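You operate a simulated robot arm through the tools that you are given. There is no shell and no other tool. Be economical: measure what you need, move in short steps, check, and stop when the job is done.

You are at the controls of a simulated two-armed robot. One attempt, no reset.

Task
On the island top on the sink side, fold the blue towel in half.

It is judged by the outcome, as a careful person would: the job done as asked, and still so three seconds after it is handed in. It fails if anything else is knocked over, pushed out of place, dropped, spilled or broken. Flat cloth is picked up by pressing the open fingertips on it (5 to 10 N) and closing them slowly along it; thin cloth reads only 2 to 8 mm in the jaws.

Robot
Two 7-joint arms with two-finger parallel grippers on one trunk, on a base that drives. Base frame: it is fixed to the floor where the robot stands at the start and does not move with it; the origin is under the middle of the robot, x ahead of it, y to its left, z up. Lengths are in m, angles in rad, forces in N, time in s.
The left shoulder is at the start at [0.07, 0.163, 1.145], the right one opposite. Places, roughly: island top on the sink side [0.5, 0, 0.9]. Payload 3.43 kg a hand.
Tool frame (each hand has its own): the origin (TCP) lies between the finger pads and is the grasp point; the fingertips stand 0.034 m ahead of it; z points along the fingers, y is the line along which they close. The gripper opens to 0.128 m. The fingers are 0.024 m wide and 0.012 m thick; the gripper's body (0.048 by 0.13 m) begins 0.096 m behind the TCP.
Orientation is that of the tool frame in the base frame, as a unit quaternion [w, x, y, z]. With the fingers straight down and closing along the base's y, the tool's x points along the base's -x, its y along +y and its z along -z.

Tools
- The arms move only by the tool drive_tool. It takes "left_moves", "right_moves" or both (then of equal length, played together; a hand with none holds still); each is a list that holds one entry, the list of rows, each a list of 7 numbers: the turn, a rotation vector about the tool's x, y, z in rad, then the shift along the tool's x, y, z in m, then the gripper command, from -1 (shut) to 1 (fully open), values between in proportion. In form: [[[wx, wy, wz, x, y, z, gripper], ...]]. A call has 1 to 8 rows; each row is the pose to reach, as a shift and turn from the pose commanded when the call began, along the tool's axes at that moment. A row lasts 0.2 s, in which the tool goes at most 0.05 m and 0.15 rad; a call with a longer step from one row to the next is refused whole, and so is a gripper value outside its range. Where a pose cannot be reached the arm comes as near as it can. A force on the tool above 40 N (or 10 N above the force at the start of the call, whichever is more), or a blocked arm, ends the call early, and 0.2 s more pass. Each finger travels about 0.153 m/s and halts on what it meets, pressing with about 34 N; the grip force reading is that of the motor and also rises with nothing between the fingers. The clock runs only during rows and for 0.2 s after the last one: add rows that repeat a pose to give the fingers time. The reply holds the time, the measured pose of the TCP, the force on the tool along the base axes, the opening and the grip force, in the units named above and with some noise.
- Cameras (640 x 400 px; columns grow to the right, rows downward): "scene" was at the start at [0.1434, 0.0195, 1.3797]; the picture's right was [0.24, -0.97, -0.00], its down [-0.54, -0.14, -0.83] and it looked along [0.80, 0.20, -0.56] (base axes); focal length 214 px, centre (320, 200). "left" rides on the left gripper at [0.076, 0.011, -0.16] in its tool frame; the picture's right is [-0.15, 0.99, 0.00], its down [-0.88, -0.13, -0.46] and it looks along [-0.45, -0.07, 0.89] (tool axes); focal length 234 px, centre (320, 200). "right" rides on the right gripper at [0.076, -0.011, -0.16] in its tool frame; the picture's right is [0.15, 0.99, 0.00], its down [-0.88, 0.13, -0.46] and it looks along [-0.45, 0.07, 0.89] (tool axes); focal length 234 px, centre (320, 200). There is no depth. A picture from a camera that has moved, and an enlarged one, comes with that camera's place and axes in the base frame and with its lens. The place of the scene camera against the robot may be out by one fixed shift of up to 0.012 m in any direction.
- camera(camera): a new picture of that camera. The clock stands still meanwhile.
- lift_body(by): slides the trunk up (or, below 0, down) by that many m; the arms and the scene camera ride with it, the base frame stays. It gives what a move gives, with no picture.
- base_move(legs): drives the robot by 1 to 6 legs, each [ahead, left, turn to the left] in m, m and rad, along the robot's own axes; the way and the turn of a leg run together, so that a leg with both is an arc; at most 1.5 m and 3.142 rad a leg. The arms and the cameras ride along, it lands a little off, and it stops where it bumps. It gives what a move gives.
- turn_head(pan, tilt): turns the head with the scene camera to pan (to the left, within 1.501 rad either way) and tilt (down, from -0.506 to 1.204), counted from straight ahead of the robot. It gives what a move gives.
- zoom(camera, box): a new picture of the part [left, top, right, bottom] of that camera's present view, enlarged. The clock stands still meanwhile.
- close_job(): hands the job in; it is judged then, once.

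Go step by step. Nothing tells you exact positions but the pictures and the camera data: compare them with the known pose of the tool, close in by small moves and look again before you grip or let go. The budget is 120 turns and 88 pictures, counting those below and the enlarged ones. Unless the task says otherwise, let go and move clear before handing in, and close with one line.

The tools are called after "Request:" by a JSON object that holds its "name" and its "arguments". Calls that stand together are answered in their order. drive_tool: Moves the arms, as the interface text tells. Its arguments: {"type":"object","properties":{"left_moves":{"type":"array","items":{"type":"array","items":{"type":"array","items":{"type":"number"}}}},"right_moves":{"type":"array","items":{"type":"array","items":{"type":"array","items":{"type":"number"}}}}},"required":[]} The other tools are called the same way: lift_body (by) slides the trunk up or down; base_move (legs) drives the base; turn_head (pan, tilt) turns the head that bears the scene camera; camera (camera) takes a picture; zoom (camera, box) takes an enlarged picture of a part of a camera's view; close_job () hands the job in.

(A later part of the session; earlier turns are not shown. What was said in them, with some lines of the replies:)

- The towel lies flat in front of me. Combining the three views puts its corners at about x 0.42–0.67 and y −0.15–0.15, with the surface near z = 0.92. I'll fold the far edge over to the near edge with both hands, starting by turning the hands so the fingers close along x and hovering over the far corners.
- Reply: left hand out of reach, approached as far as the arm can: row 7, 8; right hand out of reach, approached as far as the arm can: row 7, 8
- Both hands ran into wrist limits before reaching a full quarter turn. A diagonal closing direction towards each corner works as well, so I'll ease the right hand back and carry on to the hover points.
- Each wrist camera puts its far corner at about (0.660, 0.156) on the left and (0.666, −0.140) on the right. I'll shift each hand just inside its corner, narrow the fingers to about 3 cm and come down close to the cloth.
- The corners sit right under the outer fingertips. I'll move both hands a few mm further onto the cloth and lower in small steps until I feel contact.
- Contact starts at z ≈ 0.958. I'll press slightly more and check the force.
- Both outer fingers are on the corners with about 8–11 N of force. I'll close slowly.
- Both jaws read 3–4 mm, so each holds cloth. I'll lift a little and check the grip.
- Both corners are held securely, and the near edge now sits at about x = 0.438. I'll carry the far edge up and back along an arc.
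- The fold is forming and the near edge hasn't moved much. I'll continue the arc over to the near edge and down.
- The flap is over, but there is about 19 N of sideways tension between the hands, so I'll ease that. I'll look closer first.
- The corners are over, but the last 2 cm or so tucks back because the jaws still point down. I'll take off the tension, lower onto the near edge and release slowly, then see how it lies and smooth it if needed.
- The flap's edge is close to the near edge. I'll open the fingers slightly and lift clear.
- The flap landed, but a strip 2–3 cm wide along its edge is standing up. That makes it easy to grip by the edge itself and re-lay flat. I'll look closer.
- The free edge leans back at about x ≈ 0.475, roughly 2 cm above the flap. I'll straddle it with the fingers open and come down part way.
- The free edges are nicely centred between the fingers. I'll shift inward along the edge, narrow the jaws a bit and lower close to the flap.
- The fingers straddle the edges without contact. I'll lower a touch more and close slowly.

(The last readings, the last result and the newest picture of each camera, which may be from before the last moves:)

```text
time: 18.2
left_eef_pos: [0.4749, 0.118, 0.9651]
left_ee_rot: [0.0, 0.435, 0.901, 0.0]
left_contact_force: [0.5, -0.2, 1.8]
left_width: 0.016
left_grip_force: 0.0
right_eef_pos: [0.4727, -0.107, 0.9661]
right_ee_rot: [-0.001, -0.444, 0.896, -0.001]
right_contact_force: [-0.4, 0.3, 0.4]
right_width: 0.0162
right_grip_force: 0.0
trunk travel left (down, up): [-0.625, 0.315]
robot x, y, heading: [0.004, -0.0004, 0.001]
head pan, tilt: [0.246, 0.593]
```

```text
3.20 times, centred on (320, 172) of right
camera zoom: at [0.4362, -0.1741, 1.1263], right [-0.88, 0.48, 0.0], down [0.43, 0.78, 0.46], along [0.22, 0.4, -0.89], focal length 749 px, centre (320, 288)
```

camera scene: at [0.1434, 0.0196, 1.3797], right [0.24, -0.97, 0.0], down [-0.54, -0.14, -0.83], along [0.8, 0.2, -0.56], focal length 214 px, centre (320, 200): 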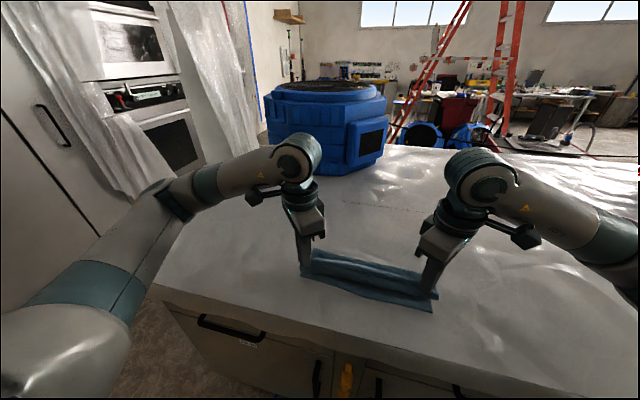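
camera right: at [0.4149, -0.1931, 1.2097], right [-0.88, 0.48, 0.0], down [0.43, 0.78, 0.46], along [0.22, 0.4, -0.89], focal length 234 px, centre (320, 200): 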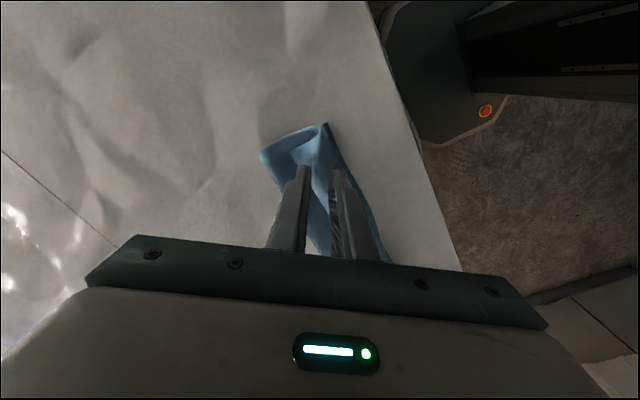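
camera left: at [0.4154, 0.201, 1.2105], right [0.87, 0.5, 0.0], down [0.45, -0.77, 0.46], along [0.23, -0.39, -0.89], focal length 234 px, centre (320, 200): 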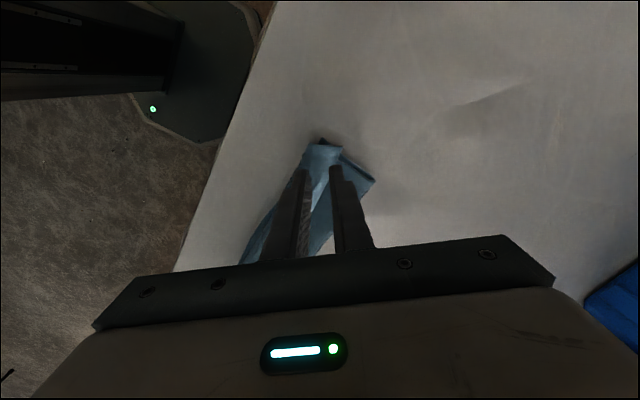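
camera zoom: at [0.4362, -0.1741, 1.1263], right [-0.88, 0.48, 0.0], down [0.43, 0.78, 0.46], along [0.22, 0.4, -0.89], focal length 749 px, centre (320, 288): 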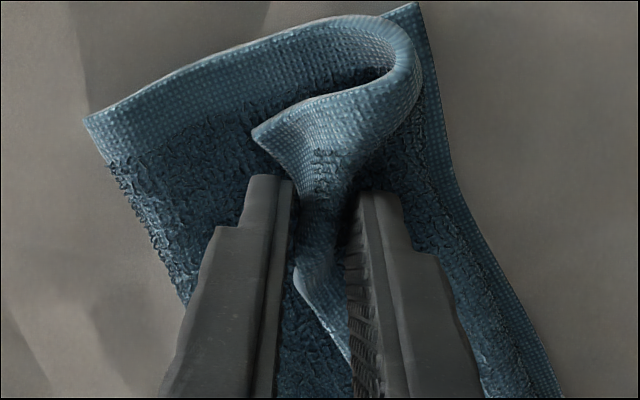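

The edge is rising between the fingers as planned. I'll finish closing and lift slightly.

Request:
{"name": "drive_tool", "arguments": {"left_moves": [[[0, 0, 0, 0, 0, 0, -0.85], [0, 0, 0, 0, 0, 0, -0.95], [0, 0, 0, 0, 0, 0, -1], [0, 0, 0, 0, 0, 0, -1], [0, 0, 0, 0, 0, -0.01, -1], [0, 0, 0, 0, 0, -0.025, -1], [0, 0, 0, 0, 0, -0.04, -1]]], "right_moves": [[[0, 0, 0, 0, 0, 0, -0.85], [0, 0, 0, 0, 0, 0, -0.95], [0, 0, 0, 0, 0, 0, -1], [0, 0, 0, 0, 0, 0, -1], [0, 0, 0, 0, 0, -0.01, -1], [0, 0, 0, 0, 0, -0.025, -1], [0, 0, 0, 0, 0, -0.04, -1]]]}}

Request:
{"name": "zoom", "arguments": {"camera": "left", "box": [180, 85, 460, 260]}}

Request:
{"name": "zoom", "arguments": {"camera": "right", "box": [180, 85, 460, 260]}}

Request:
{"name": "zoom", "arguments": {"camera": "scene", "box": [260, 200, 480, 338]}}

```text
time: 19.8
left_eef_pos: [0.4744, 0.1163, 1.0054]
left_ee_rot: [0.0, 0.435, 0.9, -0.001]
left_contact_force: [-1.0, -1.7, 0.1]
left_width: 0.0042
left_grip_force: 34.0
right_eef_pos: [0.4741, -0.107, 1.0062]
right_ee_rot: [0.0, -0.445, 0.896, 0.0]
right_contact_force: [-0.6, 2.2, -0.2]
right_width: 0.0044
right_grip_force: 34.2
trunk travel left (down, up): [-0.625, 0.315]
robot x, y, heading: [-0.0012, -0.0002, -0.003]
head pan, tilt: [0.246, 0.593]
```

```text
2.29 times, centred on (320, 172) of left
camera zoom: at [0.4375, 0.1821, 1.1652], right [0.87, 0.5, 0.0], down [0.45, -0.77, 0.46], along [0.23, -0.4, -0.89], focal length 535 px, centre (320, 263)
```

zoom: 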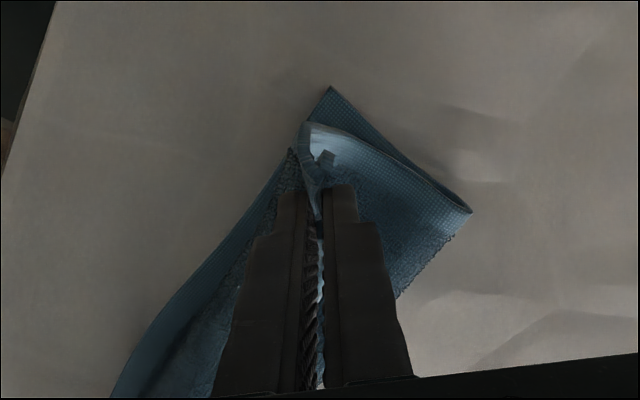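

```text
2.29 times, centred on (320, 172) of right
camera zoom: at [0.4368, -0.1737, 1.1659], right [-0.88, 0.48, 0.0], down [0.43, 0.78, 0.46], along [0.22, 0.4, -0.89], focal length 535 px, centre (320, 263)
```

zoom: 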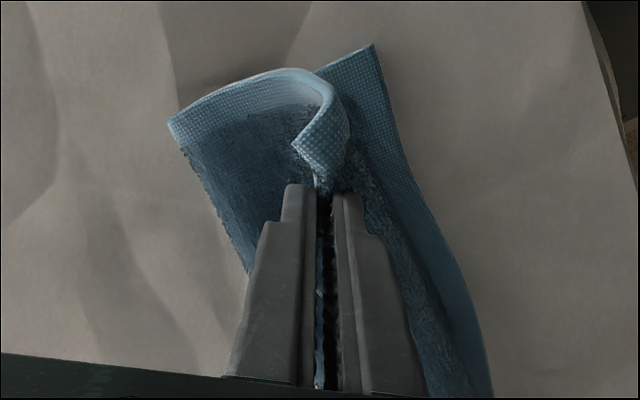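

```text
2.90 times, centred on (370, 269) of scene
camera zoom: at [0.1431, 0.0197, 1.3796], right [0.24, -0.97, 0.0], down [-0.54, -0.14, -0.83], along [0.8, 0.2, -0.56], focal length 622 px, centre (175, 0)
```

zoom: 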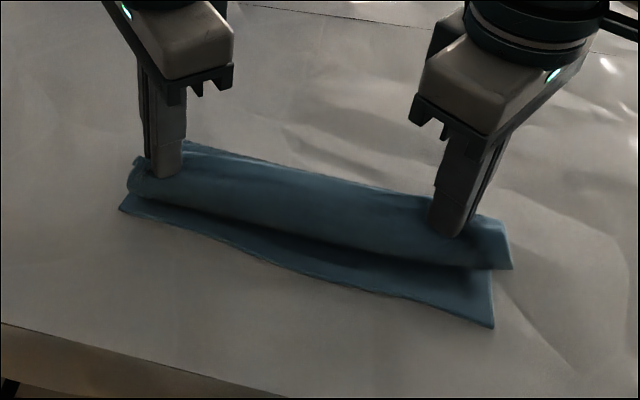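

The edge is now held pointing up. I'll tilt both hands so the held strip leans towards the near side; that way it will lie flat when released.

Request:
{"name": "drive_tool", "arguments": {"left_moves": [[[-0.094, -0.075, 0, 0, 0, -0.004, -1], [-0.188, -0.149, 0, 0, 0, -0.008, -1], [-0.282, -0.224, 0, 0, 0, -0.012, -1], [-0.376, -0.299, 0, 0, 0, -0.015, -1], [-0.47, -0.373, 0, 0, 0, -0.015, -1]]], "right_moves": [[[0.095, -0.073, 0, 0, 0, -0.004, -1], [0.19, -0.146, 0, 0, 0, -0.008, -1], [0.286, -0.219, 0, 0, 0, -0.012, -1], [0.381, -0.292, 0, 0, 0, -0.015, -1], [0.476, -0.365, 0, 0, 0, -0.015, -1]]]}}

Request:
{"name": "camera", "arguments": {"camera": "scene"}}

```text
time: 21.0
left_eef_pos: [0.4801, 0.1152, 1.0208]
left_ee_rot: [0.265, 0.415, 0.861, 0.128]
left_contact_force: [0.3, -0.8, 0.0]
left_width: 0.0036
left_grip_force: 34.2
left hand out of reach, approached as far as the arm can: row 5
right_eef_pos: [0.4755, -0.1068, 1.0194]
right_ee_rot: [0.264, -0.424, 0.856, -0.13]
right_contact_force: [-0.1, 1.2, 0.5]
right_width: 0.004
right_grip_force: 33.6
right hand out of reach, approached as far as the arm can: row 5
trunk travel left (down, up): [-0.625, 0.315]
robot x, y, heading: [-0.0008, 0.0005, -0.002]
head pan, tilt: [0.246, 0.593]
```

```text
45 pictures are left
camera scene: at [0.1433, 0.0195, 1.3797], right [0.24, -0.97, 0.0], down [-0.54, -0.14, -0.83], along [0.8, 0.2, -0.56], focal length 214 px, centre (320, 200)
```

scene: 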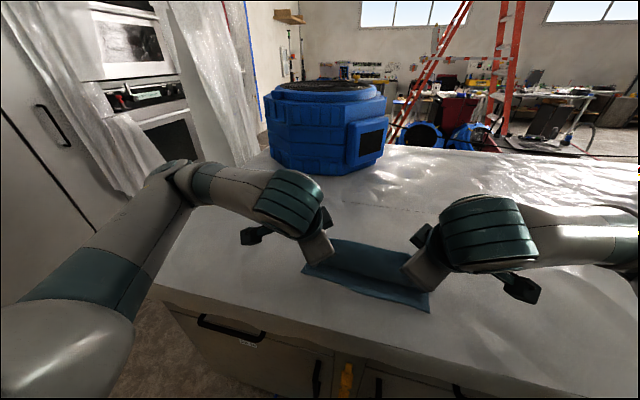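

The tilt worked, at about 0.6 rad, which is the limit. Since the arms are folded close, I'll use the base and trunk to carry the hands back and down. First a closer look.

Request:
{"name": "zoom", "arguments": {"camera": "scene", "box": [270, 210, 470, 335]}}

Request:
{"name": "camera", "arguments": {"camera": "left"}}

Request:
{"name": "camera", "arguments": {"camera": "right"}}

```text
3.20 times, centred on (370, 272) of scene
camera zoom: at [0.1433, 0.0195, 1.3797], right [0.24, -0.97, 0.0], down [-0.54, -0.14, -0.83], along [0.8, 0.2, -0.56], focal length 686 px, centre (160, -32)
```

zoom: 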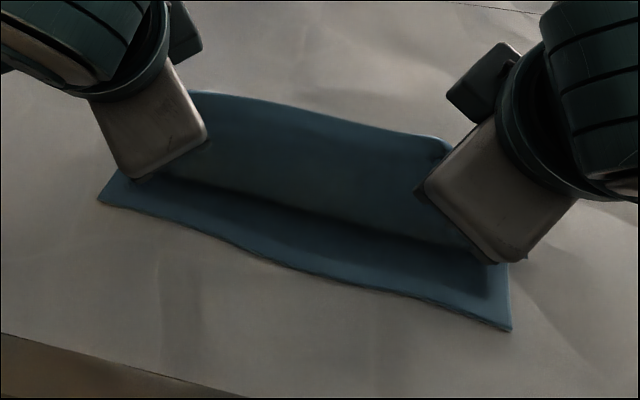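

```text
43 pictures are left
camera left: at [0.359, 0.1797, 1.132], right [0.71, 0.5, 0.49], down [0.11, -0.77, 0.63], along [0.69, -0.39, -0.61], focal length 234 px, centre (320, 200)
```

left: 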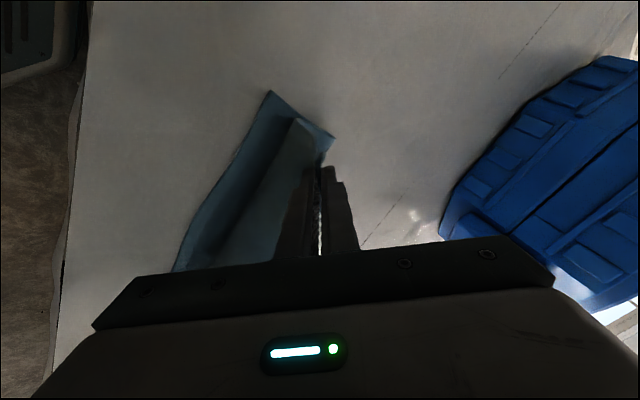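

```text
42 pictures are left
camera right: at [0.3553, -0.173, 1.1326], right [-0.72, 0.48, -0.49], down [0.1, 0.78, 0.62], along [0.68, 0.4, -0.61], focal length 234 px, centre (320, 200)
```

right: 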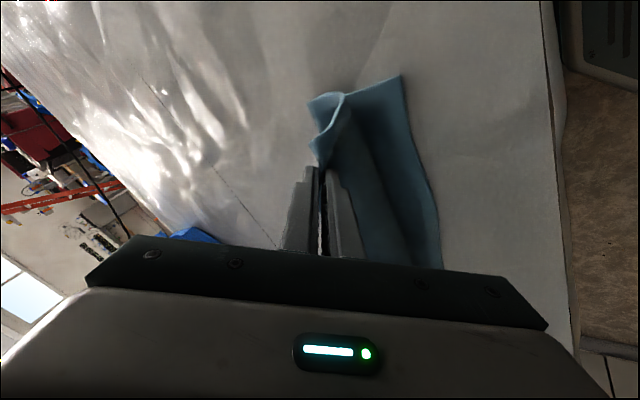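

The flap now stands upright, held by its edge with no twist. I'll back the base 3.5 cm so the edge comes over the near side.

Request:
{"name": "base_move", "arguments": {"legs": [[-0.035, 0, 0]]}}

Request:
{"name": "zoom", "arguments": {"camera": "scene", "box": [270, 190, 470, 315]}}

```text
time: 21.9
left_eef_pos: [0.4454, 0.1144, 1.0201]
left_ee_rot: [0.265, 0.415, 0.861, 0.128]
left_contact_force: [0.5, -0.7, 0.5]
left_width: 0.0034
left_grip_force: 34.3
right_eef_pos: [0.4425, -0.1047, 1.02]
right_ee_rot: [0.263, -0.425, 0.856, -0.13]
right_contact_force: [-0.2, 1.8, -0.1]
right_width: 0.0041
right_grip_force: 33.6
trunk travel left (down, up): [-0.625, 0.315]
robot x, y, heading: [-0.0338, -0.0009, -0.001]
head pan, tilt: [0.246, 0.593]
```

```text
3.20 times, centred on (370, 252) of scene
camera zoom: at [0.1103, 0.0195, 1.3794], right [0.24, -0.97, 0.0], down [-0.54, -0.14, -0.83], along [0.8, 0.2, -0.56], focal length 686 px, centre (160, 32)
```

zoom: 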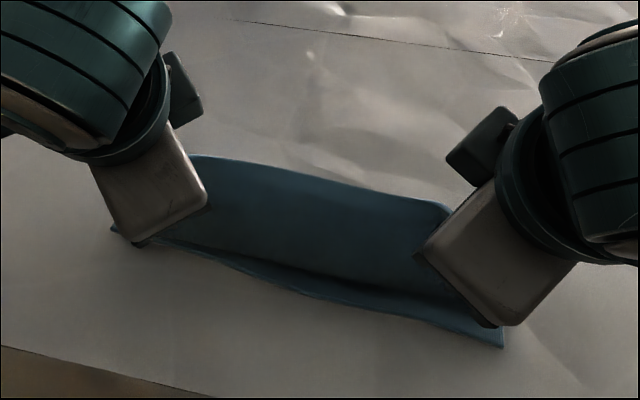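

The edge is now over the near side. I'll lower the trunk to lay it down.

Request:
{"name": "lift_body", "arguments": {"by": -0.04}}

Request:
{"name": "zoom", "arguments": {"camera": "scene", "box": [270, 190, 470, 315]}}

Request:
{"name": "zoom", "arguments": {"camera": "left", "box": [160, 60, 480, 260]}}

Request:
{"name": "zoom", "arguments": {"camera": "right", "box": [160, 60, 480, 260]}}

```text
time: 22.7
left_eef_pos: [0.4453, 0.1143, 0.9808]
left_ee_rot: [0.264, 0.414, 0.861, 0.128]
left_contact_force: [0.0, 0.1, 0.3]
left_width: 0.0037
left_grip_force: 33.8
right_eef_pos: [0.4407, -0.1055, 0.9802]
right_ee_rot: [0.264, -0.425, 0.856, -0.13]
right_contact_force: [-0.7, 0.5, 1.4]
right_width: 0.0039
right_grip_force: 33.8
trunk travel left (down, up): [-0.585, 0.355]
robot x, y, heading: [-0.0302, -0.0017, 0.0]
head pan, tilt: [0.246, 0.593]
```

```text
3.20 times, centred on (370, 252) of scene
camera zoom: at [0.1095, 0.0195, 1.3397], right [0.24, -0.97, 0.0], down [-0.54, -0.14, -0.83], along [0.8, 0.2, -0.56], focal length 686 px, centre (160, 32)
```

zoom: 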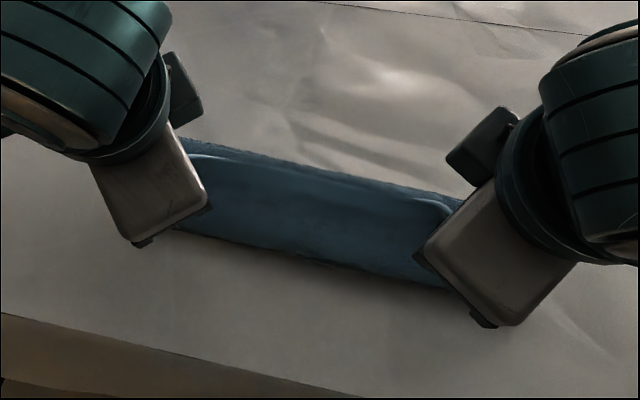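

```text
2.00 times, centred on (320, 160) of left
camera zoom: at [0.3254, 0.1796, 1.0919], right [0.72, 0.5, 0.49], down [0.11, -0.77, 0.63], along [0.69, -0.39, -0.61], focal length 468 px, centre (320, 280)
```

zoom: 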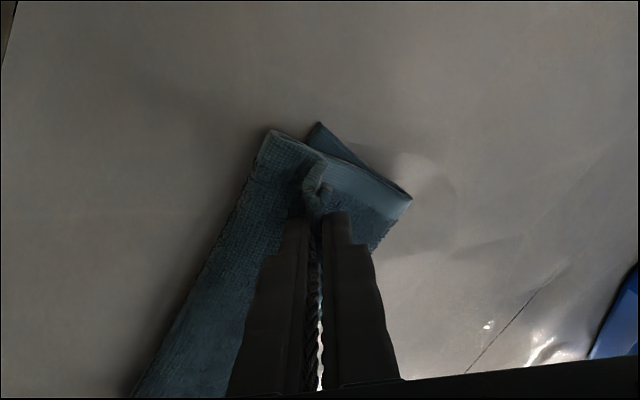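

```text
2.00 times, centred on (320, 160) of right
camera zoom: at [0.3217, -0.1728, 1.0926], right [-0.72, 0.48, -0.49], down [0.1, 0.78, 0.62], along [0.68, 0.4, -0.61], focal length 468 px, centre (320, 280)
```

zoom: 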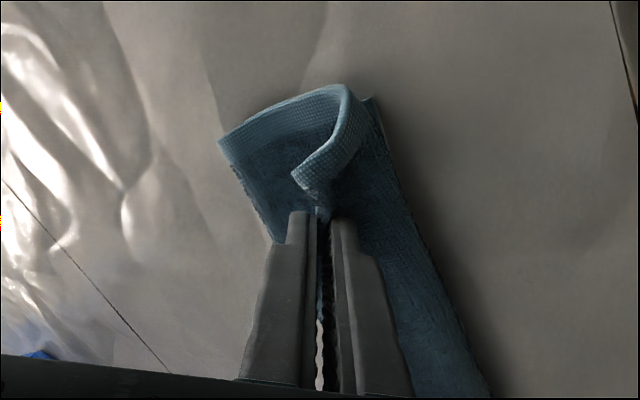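

The flap is bellying forward because the crease sits too near: about 11 cm below against 14 cm above. I'll lift the edge back up and over so the crease shifts further out, then bring it down taut.

Request:
{"name": "drive_tool", "arguments": {"left_moves": [[[0, 0, 0, -0.0203, 0.0255, -0.0141, -1], [0, 0, 0, -0.0388, 0.0488, -0.0241, -1], [0, 0, 0, -0.0613, 0.077, -0.0237, -1], [0, 0, 0, -0.0813, 0.1021, -0.0176, -1], [0, 0, 0, -0.0905, 0.1137, -0.0039, -1], [0, 0, 0, -0.0984, 0.1236, 0.0132, -1], [0, 0, 0, -0.0984, 0.1236, 0.0132, -1]]], "right_moves": [[[0, 0, 0, -0.0197, -0.0259, -0.0141, -1], [0, 0, 0, -0.0378, -0.0495, -0.024, -1], [0, 0, 0, -0.0596, -0.0781, -0.0237, -1], [0, 0, 0, -0.079, -0.1036, -0.0175, -1], [0, 0, 0, -0.088, -0.1154, -0.0038, -1], [0, 0, 0, -0.0955, -0.1254, 0.0132, -1], [0, 0, 0, -0.0955, -0.1254, 0.0132, -1]]]}}

Request:
{"name": "zoom", "arguments": {"camera": "scene", "box": [250, 160, 490, 310]}}

Request:
{"name": "camera", "arguments": {"camera": "left"}}

Request:
{"name": "camera", "arguments": {"camera": "right"}}

```text
time: 24.3
left_eef_pos: [0.5822, 0.1144, 1.0588]
left_ee_rot: [0.264, 0.415, 0.861, 0.129]
left_contact_force: [-0.8, -0.1, 0.2]
left_width: 0.0036
left_grip_force: 33.9
right_eef_pos: [0.5791, -0.1048, 1.0585]
right_ee_rot: [0.264, -0.424, 0.856, -0.13]
right_contact_force: [0.1, 0.7, -0.2]
right_width: 0.0046
right_grip_force: 34.7
trunk travel left (down, up): [-0.585, 0.355]
robot x, y, heading: [-0.0359, -0.002, 0.001]
head pan, tilt: [0.246, 0.593]
```

```text
2.67 times, centred on (370, 235) of scene
camera zoom: at [0.1086, 0.0195, 1.3398], right [0.24, -0.97, 0.0], down [-0.54, -0.14, -0.83], along [0.8, 0.2, -0.56], focal length 572 px, centre (187, 107)
```

zoom: 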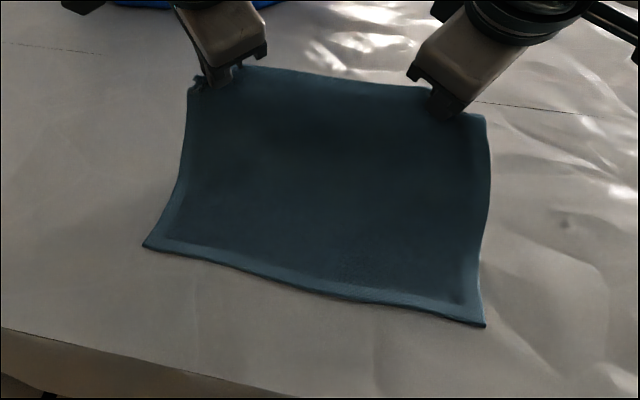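

```text
36 pictures are left
camera left: at [0.4621, 0.179, 1.1689], right [0.72, 0.5, 0.49], down [0.11, -0.77, 0.63], along [0.69, -0.39, -0.61], focal length 234 px, centre (320, 200)
```

left: 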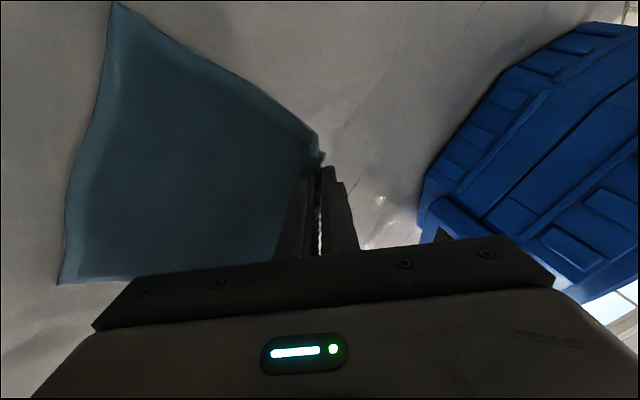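

```text
35 pictures are left
camera right: at [0.4582, -0.1714, 1.1707], right [-0.72, 0.48, -0.49], down [0.1, 0.78, 0.62], along [0.68, 0.4, -0.61], focal length 234 px, centre (320, 200)
```

right: 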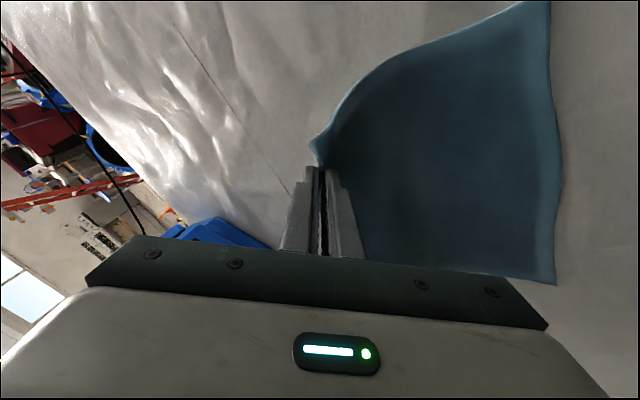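

The towel is back to nearly flat, with its far edge held properly by the edge. The near edge is at x ≈ 0.452, so the crease belongs at about 0.575. I'll now swing the edge over on a taut arc around that line.

Request:
{"name": "drive_tool", "arguments": {"left_moves": [[[0, 0, 0, 0.0067, -0.0084, -0.0073, -1], [0, 0, 0, 0.0148, -0.0186, -0.0113, -1], [0, 0, 0, 0.0227, -0.0285, -0.0176, -1], [0, 0, 0, 0.0298, -0.0374, -0.0204, -1], [0, 0, 0, 0.0389, -0.0489, -0.0184, -1], [0, 0, 0, 0.0474, -0.0596, -0.0143, -1]]], "right_moves": [[[0, 0, 0, 0.0065, 0.0085, -0.0073, -1], [0, 0, 0, 0.0143, 0.0189, -0.0113, -1], [0, 0, 0, 0.022, 0.029, -0.0175, -1], [0, 0, 0, 0.0289, 0.038, -0.0204, -1], [0, 0, 0, 0.0378, 0.0497, -0.0183, -1], [0, 0, 0, 0.046, 0.0605, -0.0143, -1]]]}}

Request:
{"name": "base_move", "arguments": {"legs": [[-0.03, 0, 0]]}}

Request:
{"name": "zoom", "arguments": {"camera": "scene", "box": [250, 150, 490, 300]}}

Request:
{"name": "camera", "arguments": {"camera": "right"}}

```text
time: 25.7
left_eef_pos: [0.5118, 0.1152, 1.0284]
left_ee_rot: [0.264, 0.416, 0.861, 0.128]
left_contact_force: [0.1, -0.5, 0.3]
left_width: 0.0032
left_grip_force: 33.6
right_eef_pos: [0.5083, -0.1048, 1.029]
right_ee_rot: [0.265, -0.424, 0.856, -0.13]
right_contact_force: [-0.6, 1.3, -0.8]
right_width: 0.0043
right_grip_force: 34.4
trunk travel left (down, up): [-0.585, 0.355]
robot x, y, heading: [-0.0329, -0.0011, 0.001]
head pan, tilt: [0.246, 0.593]
```

```text
time: 26.5
left_eef_pos: [0.4835, 0.1154, 1.0286]
left_ee_rot: [0.263, 0.416, 0.861, 0.129]
left_contact_force: [-1.3, 0.0, -0.2]
left_width: 0.0036
left_grip_force: 33.8
right_eef_pos: [0.4803, -0.1055, 1.027]
right_ee_rot: [0.263, -0.425, 0.856, -0.13]
right_contact_force: [-0.2, 1.4, -0.2]
right_width: 0.0041
right_grip_force: 33.7
trunk travel left (down, up): [-0.585, 0.355]
robot x, y, heading: [-0.0656, 0.0002, -0.003]
head pan, tilt: [0.246, 0.593]
```

```text
2.67 times, centred on (370, 225) of scene
camera zoom: at [0.0812, 0.0195, 1.3394], right [0.24, -0.97, 0.0], down [-0.54, -0.14, -0.83], along [0.8, 0.2, -0.56], focal length 572 px, centre (187, 133)
```

zoom: 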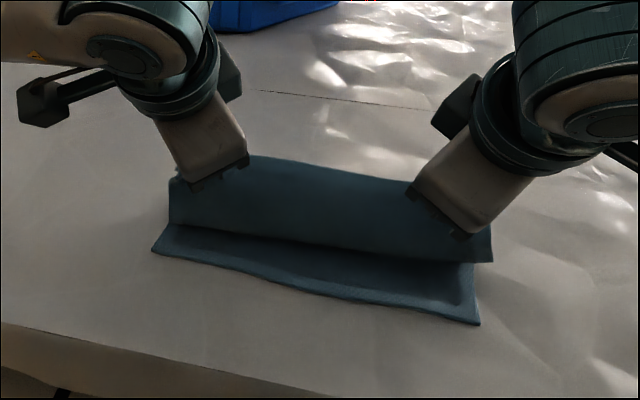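

```text
33 pictures are left
camera right: at [0.3601, -0.1721, 1.139], right [-0.72, 0.48, -0.49], down [0.1, 0.78, 0.62], along [0.68, 0.4, -0.61], focal length 234 px, centre (320, 200)
```

right: 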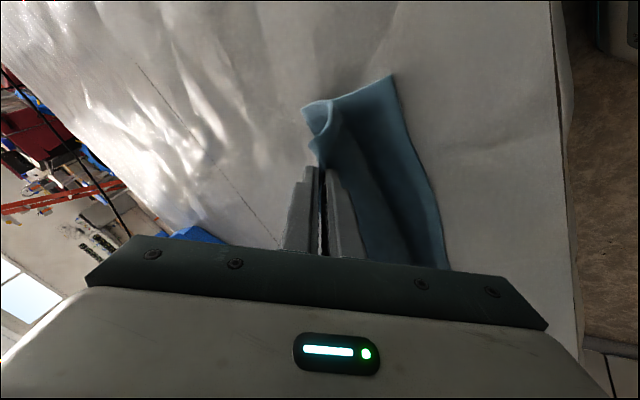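

I need to see where the crease sits before lowering.

Request:
{"name": "zoom", "arguments": {"camera": "left", "box": [160, 40, 480, 240]}}

Request:
{"name": "zoom", "arguments": {"camera": "right", "box": [240, 50, 460, 188]}}

```text
2.00 times, centred on (320, 140) of left
camera zoom: at [0.3646, 0.1798, 1.1384], right [0.72, 0.5, 0.49], down [0.11, -0.77, 0.63], along [0.69, -0.39, -0.61], focal length 468 px, centre (320, 320)
```

zoom: 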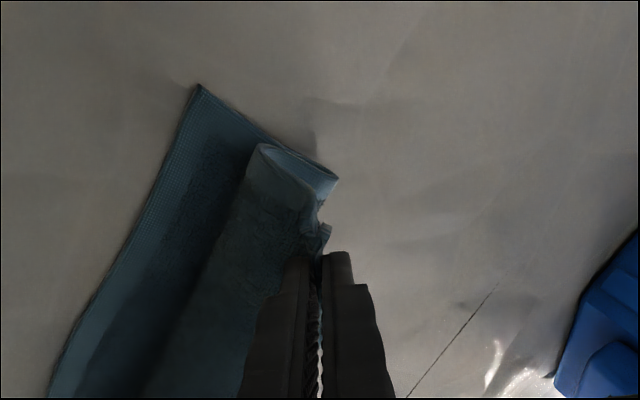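

```text
2.90 times, centred on (350, 119) of right
camera zoom: at [0.3601, -0.1721, 1.139], right [-0.72, 0.48, -0.49], down [0.1, 0.78, 0.62], along [0.68, 0.4, -0.61], focal length 679 px, centre (233, 435)
```

zoom: 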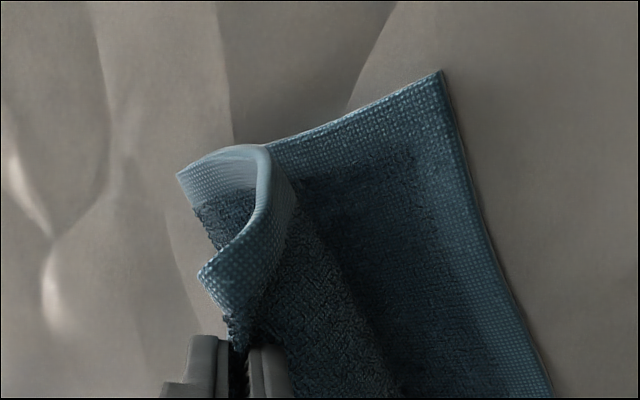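

The crease collapsed to x ≈ 0.55, again too near. I'll take the edge back out once more and carry it over low, so the slack stays at the crease end instead of bellying forward.

Request:
{"name": "drive_tool", "arguments": {"left_moves": [[[0, 0, 0, -0.018, 0.0226, -0.0069, -1], [0, 0, 0, -0.0384, 0.0482, -0.0016, -1], [0, 0, 0, -0.0543, 0.0682, 0.023, -1], [0, 0, 0, -0.0634, 0.0797, 0.0548, -1], [0, 0, 0, -0.0653, 0.0821, 0.0859, -1], [0, 0, 0, -0.0623, 0.0783, 0.102, -1]]], "right_moves": [[[0, 0, 0, -0.0175, -0.023, -0.0069, -1], [0, 0, 0, -0.0373, -0.0489, -0.0016, -1], [0, 0, 0, -0.0527, -0.0692, 0.023, -1], [0, 0, 0, -0.0615, -0.0809, 0.0547, -1], [0, 0, 0, -0.0633, -0.0833, 0.0858, -1], [0, 0, 0, -0.0603, -0.0795, 0.1018, -1]]]}}

Request:
{"name": "zoom", "arguments": {"camera": "scene", "box": [250, 130, 490, 280]}}

```text
time: 27.9
left_eef_pos: [0.6246, 0.1149, 1.0012]
left_ee_rot: [0.264, 0.415, 0.861, 0.128]
left_contact_force: [-0.5, -0.4, -0.2]
left_width: 0.0036
left_grip_force: 34.1
right_eef_pos: [0.6218, -0.1045, 0.998]
right_ee_rot: [0.263, -0.424, 0.857, -0.13]
right_contact_force: [1.0, 1.2, 0.9]
right_width: 0.0041
right_grip_force: 33.4
trunk travel left (down, up): [-0.585, 0.355]
robot x, y, heading: [-0.0657, -0.0015, -0.004]
head pan, tilt: [0.246, 0.593]
```

```text
2.67 times, centred on (370, 205) of scene
camera zoom: at [0.0804, 0.0195, 1.3397], right [0.24, -0.97, 0.0], down [-0.54, -0.14, -0.83], along [0.8, 0.2, -0.56], focal length 572 px, centre (187, 187)
```

zoom: 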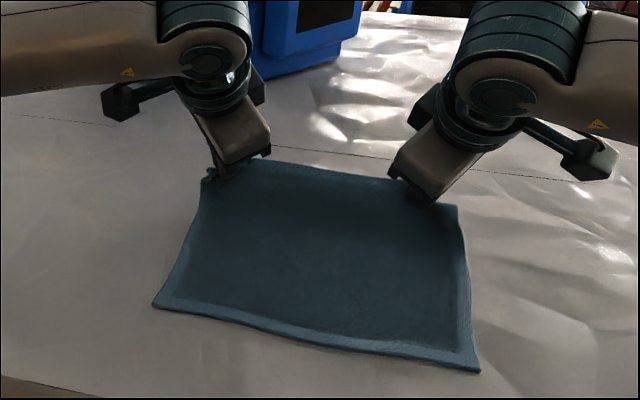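

The towel is flat again, with the edge held 5 cm up. Now a low, straight carry back toward the near edge.

Request:
{"name": "drive_tool", "arguments": {"left_moves": [[[0, 0, 0, 0.0072, -0.0091, -0.0079, -1], [0, 0, 0, 0.0144, -0.0181, -0.0158, -1], [0, 0, 0, 0.0216, -0.0272, -0.0236, -1], [0, 0, 0, 0.0288, -0.0362, -0.0315, -1], [0, 0, 0, 0.0361, -0.0453, -0.0394, -1], [0, 0, 0, 0.0433, -0.0544, -0.0473, -1], [0, 0, 0, 0.0505, -0.0634, -0.0552, -1], [0, 0, 0, 0.0577, -0.0725, -0.063, -1]]], "right_moves": [[[0, 0, 0, 0.007, 0.0092, -0.0079, -1], [0, 0, 0, 0.014, 0.0184, -0.0157, -1], [0, 0, 0, 0.021, 0.0276, -0.0236, -1], [0, 0, 0, 0.028, 0.0368, -0.0315, -1], [0, 0, 0, 0.035, 0.046, -0.0394, -1], [0, 0, 0, 0.0419, 0.0552, -0.0472, -1], [0, 0, 0, 0.0489, 0.0644, -0.0551, -1], [0, 0, 0, 0.0559, 0.0736, -0.063, -1]]]}}

Request:
{"name": "zoom", "arguments": {"camera": "scene", "box": [250, 140, 490, 290]}}

Request:
{"name": "zoom", "arguments": {"camera": "left", "box": [160, 40, 480, 240]}}

```text
time: 29.7
left_eef_pos: [0.5115, 0.115, 1.0004]
left_ee_rot: [0.264, 0.416, 0.861, 0.128]
left_contact_force: [0.2, -0.2, 0.4]
left_width: 0.0036
left_grip_force: 34.2
right_eef_pos: [0.5071, -0.1048, 0.9997]
right_ee_rot: [0.264, -0.423, 0.857, -0.13]
right_contact_force: [-0.1, 1.4, 0.4]
right_width: 0.0044
right_grip_force: 34.2
trunk travel left (down, up): [-0.585, 0.355]
robot x, y, heading: [-0.0642, -0.0005, 0.004]
head pan, tilt: [0.246, 0.593]
```

```text
2.67 times, centred on (370, 215) of scene
camera zoom: at [0.0795, 0.0195, 1.3397], right [0.24, -0.97, 0.0], down [-0.54, -0.14, -0.83], along [0.8, 0.2, -0.56], focal length 572 px, centre (187, 160)
```

zoom: 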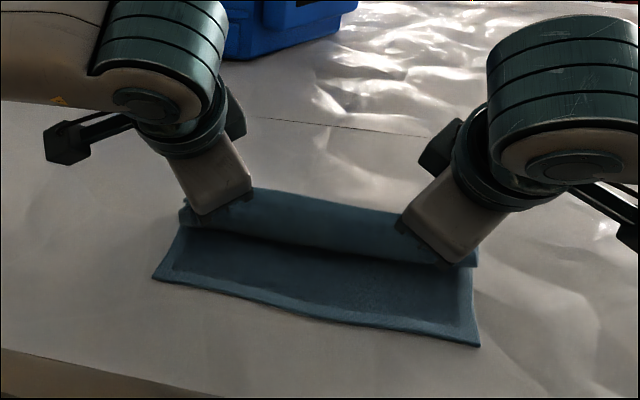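

```text
2.00 times, centred on (320, 140) of left
camera zoom: at [0.3915, 0.1793, 1.1117], right [0.72, 0.5, 0.49], down [0.11, -0.77, 0.63], along [0.69, -0.39, -0.61], focal length 468 px, centre (320, 320)
```

zoom: 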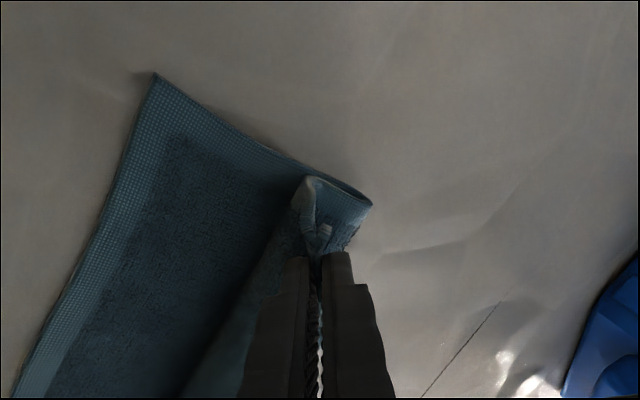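

The crease is now at x ≈ 0.584 with the near edge at 0.456, which is very close to half. I'll keep going low toward the near edge.

Request:
{"name": "drive_tool", "arguments": {"left_moves": [[[0, 0, 0, 0.0078, -0.0098, -0.0022, -1], [0, 0, 0, 0.0156, -0.0196, -0.0045, -1], [0, 0, 0, 0.0234, -0.0293, -0.0067, -1], [0, 0, 0, 0.0312, -0.0391, -0.009, -1], [0, 0, 0, 0.039, -0.0489, -0.0112, -1]]], "right_moves": [[[0, 0, 0, 0.0076, 0.0099, -0.0022, -1], [0, 0, 0, 0.0151, 0.0199, -0.0044, -1], [0, 0, 0, 0.0227, 0.0298, -0.0067, -1], [0, 0, 0, 0.0302, 0.0398, -0.0089, -1], [0, 0, 0, 0.0378, 0.0497, -0.0111, -1]]]}}

Request:
{"name": "zoom", "arguments": {"camera": "scene", "box": [250, 150, 490, 300]}}

Request:
{"name": "zoom", "arguments": {"camera": "left", "box": [160, 40, 480, 240]}}

Request:
{"name": "zoom", "arguments": {"camera": "right", "box": [160, 40, 480, 240]}}

```text
time: 30.9
left_eef_pos: [0.4545, 0.1148, 0.975]
left_ee_rot: [0.264, 0.414, 0.862, 0.128]
left_contact_force: [0.3, -1.1, 0.2]
left_width: 0.0033
left_grip_force: 33.7
right_eef_pos: [0.4513, -0.1054, 0.9748]
right_ee_rot: [0.264, -0.424, 0.856, -0.13]
right_contact_force: [-0.4, 0.8, -1.0]
right_width: 0.0041
right_grip_force: 33.8
trunk travel left (down, up): [-0.585, 0.355]
robot x, y, heading: [-0.0645, -0.0019, 0.004]
head pan, tilt: [0.246, 0.593]
```

```text
2.67 times, centred on (370, 225) of scene
camera zoom: at [0.08, 0.0195, 1.3397], right [0.24, -0.97, 0.0], down [-0.54, -0.14, -0.83], along [0.8, 0.2, -0.56], focal length 572 px, centre (187, 133)
```

zoom: 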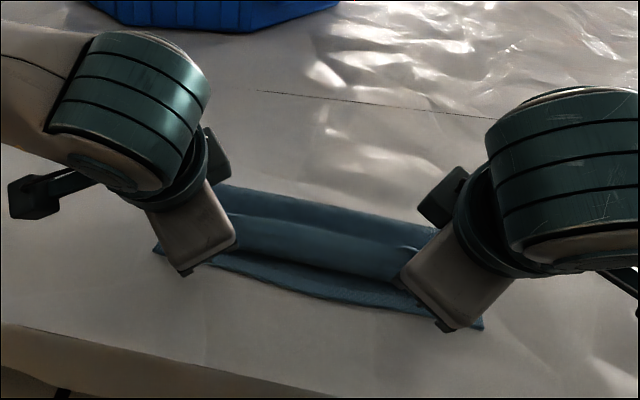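

```text
2.00 times, centred on (320, 140) of left
camera zoom: at [0.3336, 0.1799, 1.0856], right [0.72, 0.5, 0.49], down [0.11, -0.77, 0.63], along [0.69, -0.39, -0.61], focal length 468 px, centre (320, 320)
```

zoom: 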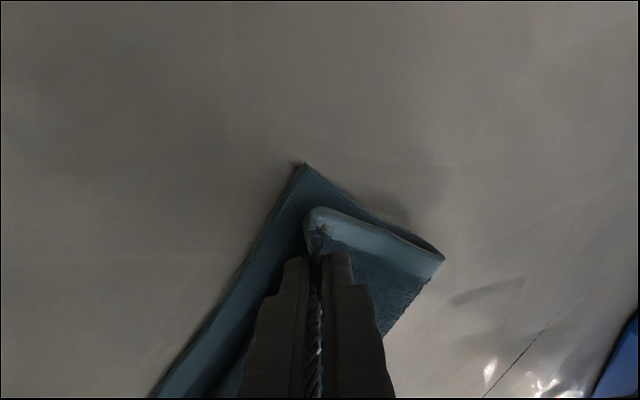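

```text
2.00 times, centred on (320, 140) of right
camera zoom: at [0.3308, -0.1726, 1.0857], right [-0.72, 0.48, -0.49], down [0.1, 0.78, 0.62], along [0.68, 0.4, -0.61], focal length 468 px, centre (320, 320)
```

zoom: 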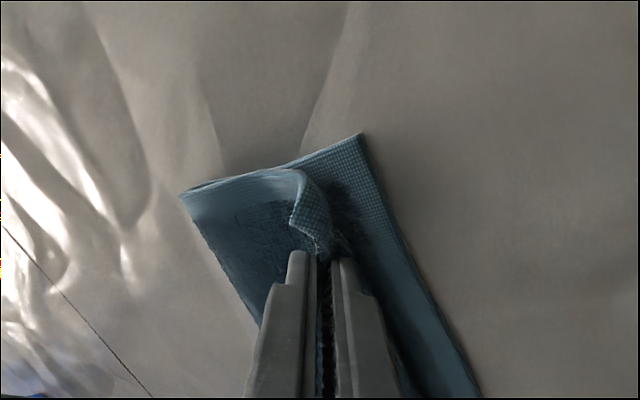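

The flap lies from the crease (≈ 0.58) up to the jaws near the front edge. I'll lower the last centimetre, open a little and withdraw backward along the fingers, so the edge falls toward the near side.

Request:
{"name": "drive_tool", "arguments": {"left_moves": [[[0, 0, 0, 0.0032, -0.004, 0.0038, -1], [0, 0, 0, 0.0063, -0.0079, 0.0077, -1], [0, 0, 0, 0.0063, -0.0079, 0.0077, -0.9], [0, 0, 0, 0.0063, -0.0079, 0.0077, -0.8], [0, 0, 0, 0.0063, -0.0079, 0.0027, -0.75], [0, 0, 0, 0.0063, -0.0079, -0.0123, -0.7], [0, 0, 0, 0.0063, -0.0079, -0.0373, -0.7], [0, 0, 0, 0.0063, -0.0079, -0.0623, -0.7]]], "right_moves": [[[0, 0, 0, 0.0031, 0.004, 0.0038, -1], [0, 0, 0, 0.0061, 0.008, 0.0077, -1], [0, 0, 0, 0.0061, 0.008, 0.0077, -0.9], [0, 0, 0, 0.0061, 0.008, 0.0077, -0.8], [0, 0, 0, 0.0061, 0.008, 0.0027, -0.75], [0, 0, 0, 0.0061, 0.008, -0.0123, -0.7], [0, 0, 0, 0.0061, 0.008, -0.0373, -0.7], [0, 0, 0, 0.0061, 0.008, -0.0623, -0.7]]]}}

Request:
{"name": "zoom", "arguments": {"camera": "scene", "box": [250, 150, 490, 300]}}

Request:
{"name": "zoom", "arguments": {"camera": "left", "box": [160, 40, 480, 240]}}

Request:
{"name": "zoom", "arguments": {"camera": "right", "box": [160, 40, 480, 240]}}

```text
time: 32.7
left_eef_pos: [0.4105, 0.1146, 1.0215]
left_ee_rot: [0.265, 0.415, 0.861, 0.129]
left_contact_force: [0.8, 0.3, 0.7]
left_width: 0.0193
left_grip_force: 0.0
right_eef_pos: [0.4054, -0.1057, 1.019]
right_ee_rot: [0.264, -0.424, 0.857, -0.13]
right_contact_force: [-0.8, -0.7, -0.1]
right_width: 0.0191
right_grip_force: 0.2
trunk travel left (down, up): [-0.585, 0.355]
robot x, y, heading: [-0.062, -0.0003, 0.003]
head pan, tilt: [0.246, 0.593]
```

```text
2.67 times, centred on (370, 225) of scene
camera zoom: at [0.0789, 0.0194, 1.3397], right [0.24, -0.97, 0.0], down [-0.54, -0.14, -0.83], along [0.8, 0.2, -0.56], focal length 572 px, centre (187, 133)
```

zoom: 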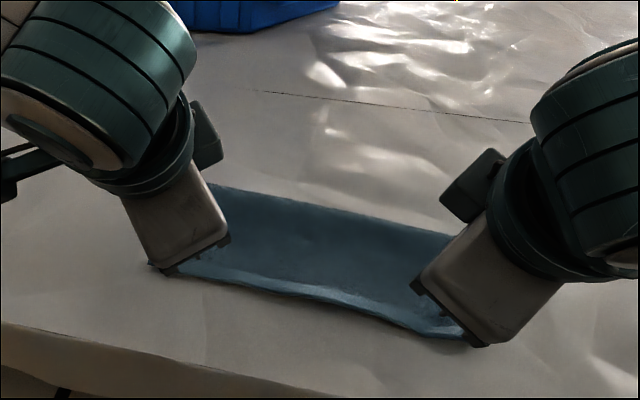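

```text
2.00 times, centred on (320, 140) of left
camera zoom: at [0.2907, 0.1795, 1.1323], right [0.72, 0.5, 0.49], down [0.11, -0.77, 0.63], along [0.69, -0.39, -0.61], focal length 468 px, centre (320, 320)
```

zoom: 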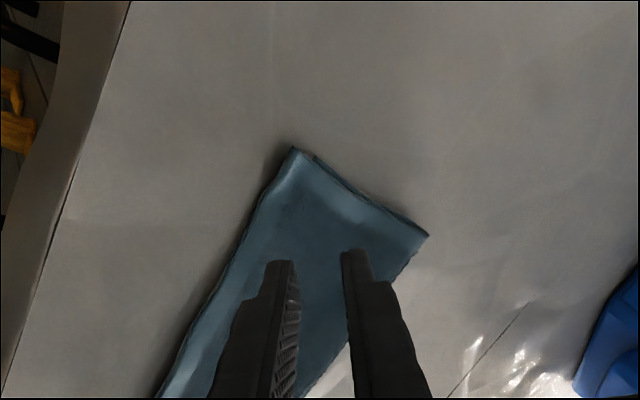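

```text
2.00 times, centred on (320, 140) of right
camera zoom: at [0.2848, -0.1718, 1.1316], right [-0.72, 0.48, -0.49], down [0.1, 0.78, 0.62], along [0.68, 0.4, -0.61], focal length 468 px, centre (320, 320)
```

zoom: 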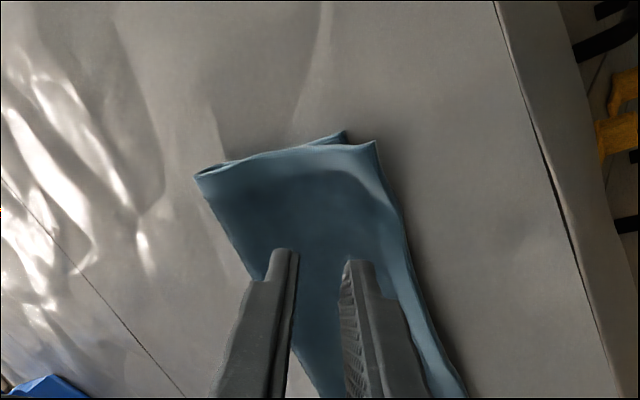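

The edge dropped flat and the towel is neatly doubled. I'll raise the hands clear with the trunk, back off and inspect.

Request:
{"name": "lift_body", "arguments": {"by": 0.12}}

Request:
{"name": "base_move", "arguments": {"legs": [[-0.12, 0, 0]]}}

Request:
{"name": "camera", "arguments": {"camera": "scene"}}

Request:
{"name": "zoom", "arguments": {"camera": "scene", "box": [250, 150, 490, 300]}}

Request:
{"name": "camera", "arguments": {"camera": "left"}}

Request:
{"name": "camera", "arguments": {"camera": "right"}}

```text
time: 34.2
left_eef_pos: [0.4107, 0.1146, 1.1412]
left_ee_rot: [0.264, 0.415, 0.861, 0.129]
left_contact_force: [-0.4, -0.3, -0.3]
left_width: 0.0192
left_grip_force: 0.1
right_eef_pos: [0.4062, -0.1034, 1.1399]
right_ee_rot: [0.265, -0.425, 0.856, -0.13]
right_contact_force: [0.2, -0.1, -0.5]
right_width: 0.0194
right_grip_force: 0.0
trunk travel left (down, up): [-0.705, 0.235]
robot x, y, heading: [-0.0594, 0.0011, 0.002]
head pan, tilt: [0.246, 0.593]
```

```text
time: 35.5
left_eef_pos: [0.2941, 0.113, 1.1406]
left_ee_rot: [0.264, 0.415, 0.861, 0.129]
left_contact_force: [0.3, -0.1, 0.5]
left_width: 0.0195
left_grip_force: 0.1
right_eef_pos: [0.2867, -0.1057, 1.138]
right_ee_rot: [0.263, -0.424, 0.857, -0.131]
right_contact_force: [-0.5, -0.1, 0.8]
right_width: 0.0193
right_grip_force: 0.1
trunk travel left (down, up): [-0.705, 0.235]
robot x, y, heading: [-0.1836, 0.0026, 0.001]
head pan, tilt: [0.246, 0.593]
```

```text
21 pictures are left
camera scene: at [-0.0386, 0.0195, 1.4595], right [0.24, -0.97, 0.0], down [-0.54, -0.14, -0.83], along [0.8, 0.2, -0.56], focal length 214 px, centre (320, 200)
```

scene: 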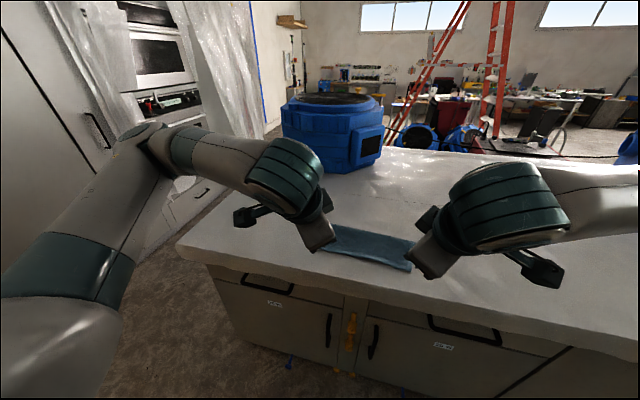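

```text
2.67 times, centred on (370, 225) of scene
camera zoom: at [-0.0386, 0.0195, 1.4595], right [0.24, -0.97, 0.0], down [-0.54, -0.14, -0.83], along [0.8, 0.2, -0.56], focal length 572 px, centre (187, 133)
```

zoom: 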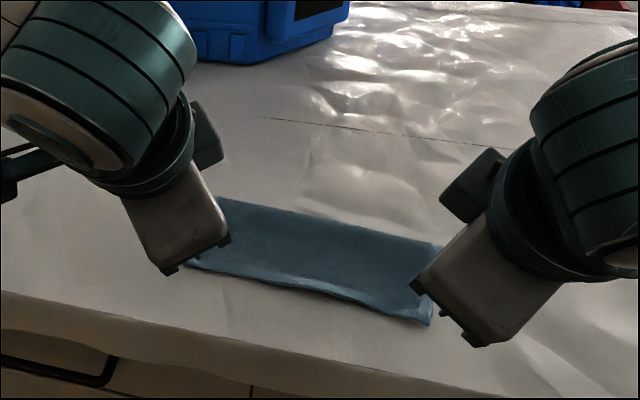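

```text
19 pictures are left
camera left: at [0.1732, 0.1792, 1.2515], right [0.72, 0.5, 0.49], down [0.11, -0.77, 0.63], along [0.69, -0.39, -0.61], focal length 234 px, centre (320, 200)
```

left: 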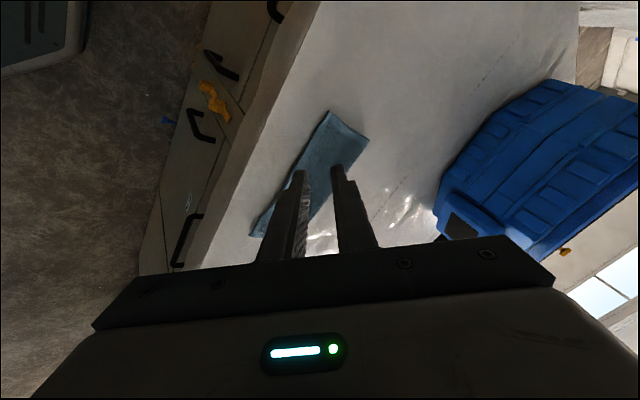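

```text
18 pictures are left
camera right: at [0.1671, -0.1719, 1.2509], right [-0.72, 0.48, -0.49], down [0.1, 0.78, 0.62], along [0.68, 0.4, -0.61], focal length 234 px, centre (320, 200)
```

right: 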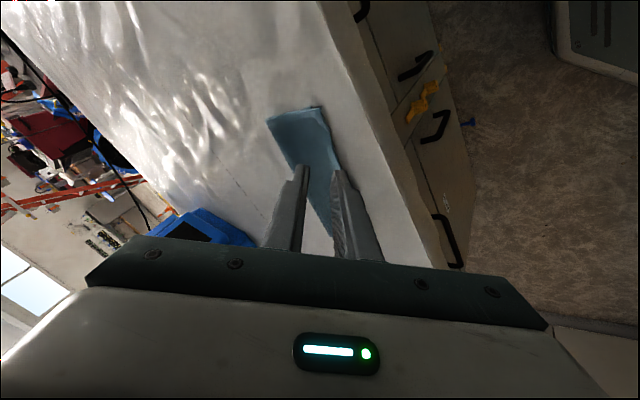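

It looks flat and rectangular. I'll take one closer check of each end for overhang.

Request:
{"name": "zoom", "arguments": {"camera": "left", "box": [240, 95, 400, 195]}}

Request:
{"name": "zoom", "arguments": {"camera": "right", "box": [240, 85, 400, 185]}}

Request:
{"name": "zoom", "arguments": {"camera": "scene", "box": [310, 210, 430, 285]}}

```text
4.00 times, centred on (320, 145) of left
camera zoom: at [0.1732, 0.1792, 1.2515], right [0.72, 0.5, 0.49], down [0.11, -0.77, 0.63], along [0.69, -0.39, -0.61], focal length 937 px, centre (320, 420)
```

zoom: 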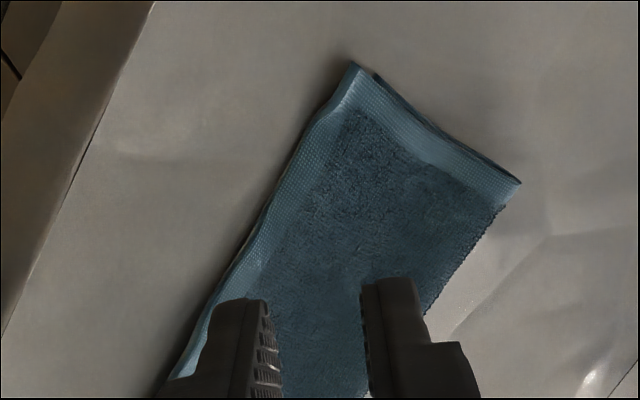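

```text
4.00 times, centred on (320, 135) of right
camera zoom: at [0.1671, -0.1719, 1.2509], right [-0.72, 0.48, -0.49], down [0.1, 0.78, 0.62], along [0.68, 0.4, -0.61], focal length 937 px, centre (320, 460)
```

zoom: 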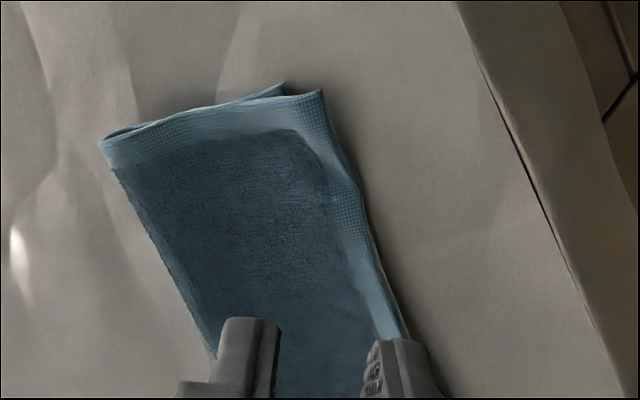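

```text
5.33 times, centred on (370, 248) of scene
camera zoom: at [-0.0386, 0.0195, 1.4595], right [0.24, -0.97, 0.0], down [-0.54, -0.14, -0.83], along [0.8, 0.2, -0.56], focal length 1144 px, centre (53, -53)
```

zoom: 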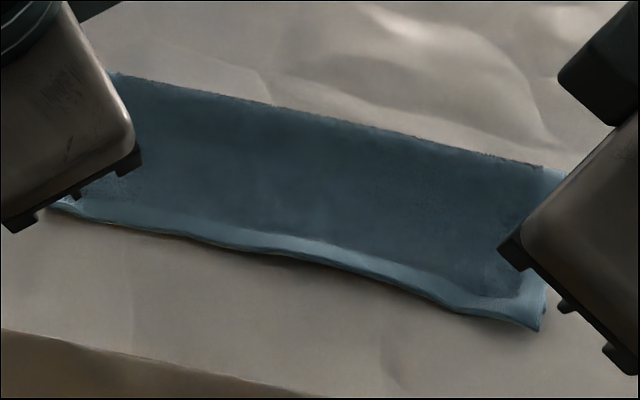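

The towel is folded edge to edge, with overhang of about 1 cm or less at the corners. It lies flat on the island, nothing else has moved, and both hands are empty and clear, so I'm handing it in.

Request:
{"name": "close_job", "arguments": {}}

```text
The job is handed in.
```

The blue towel is folded in half on the island top on the sink side, with its edges meeting to within about 1 cm, and I've handed the job in.
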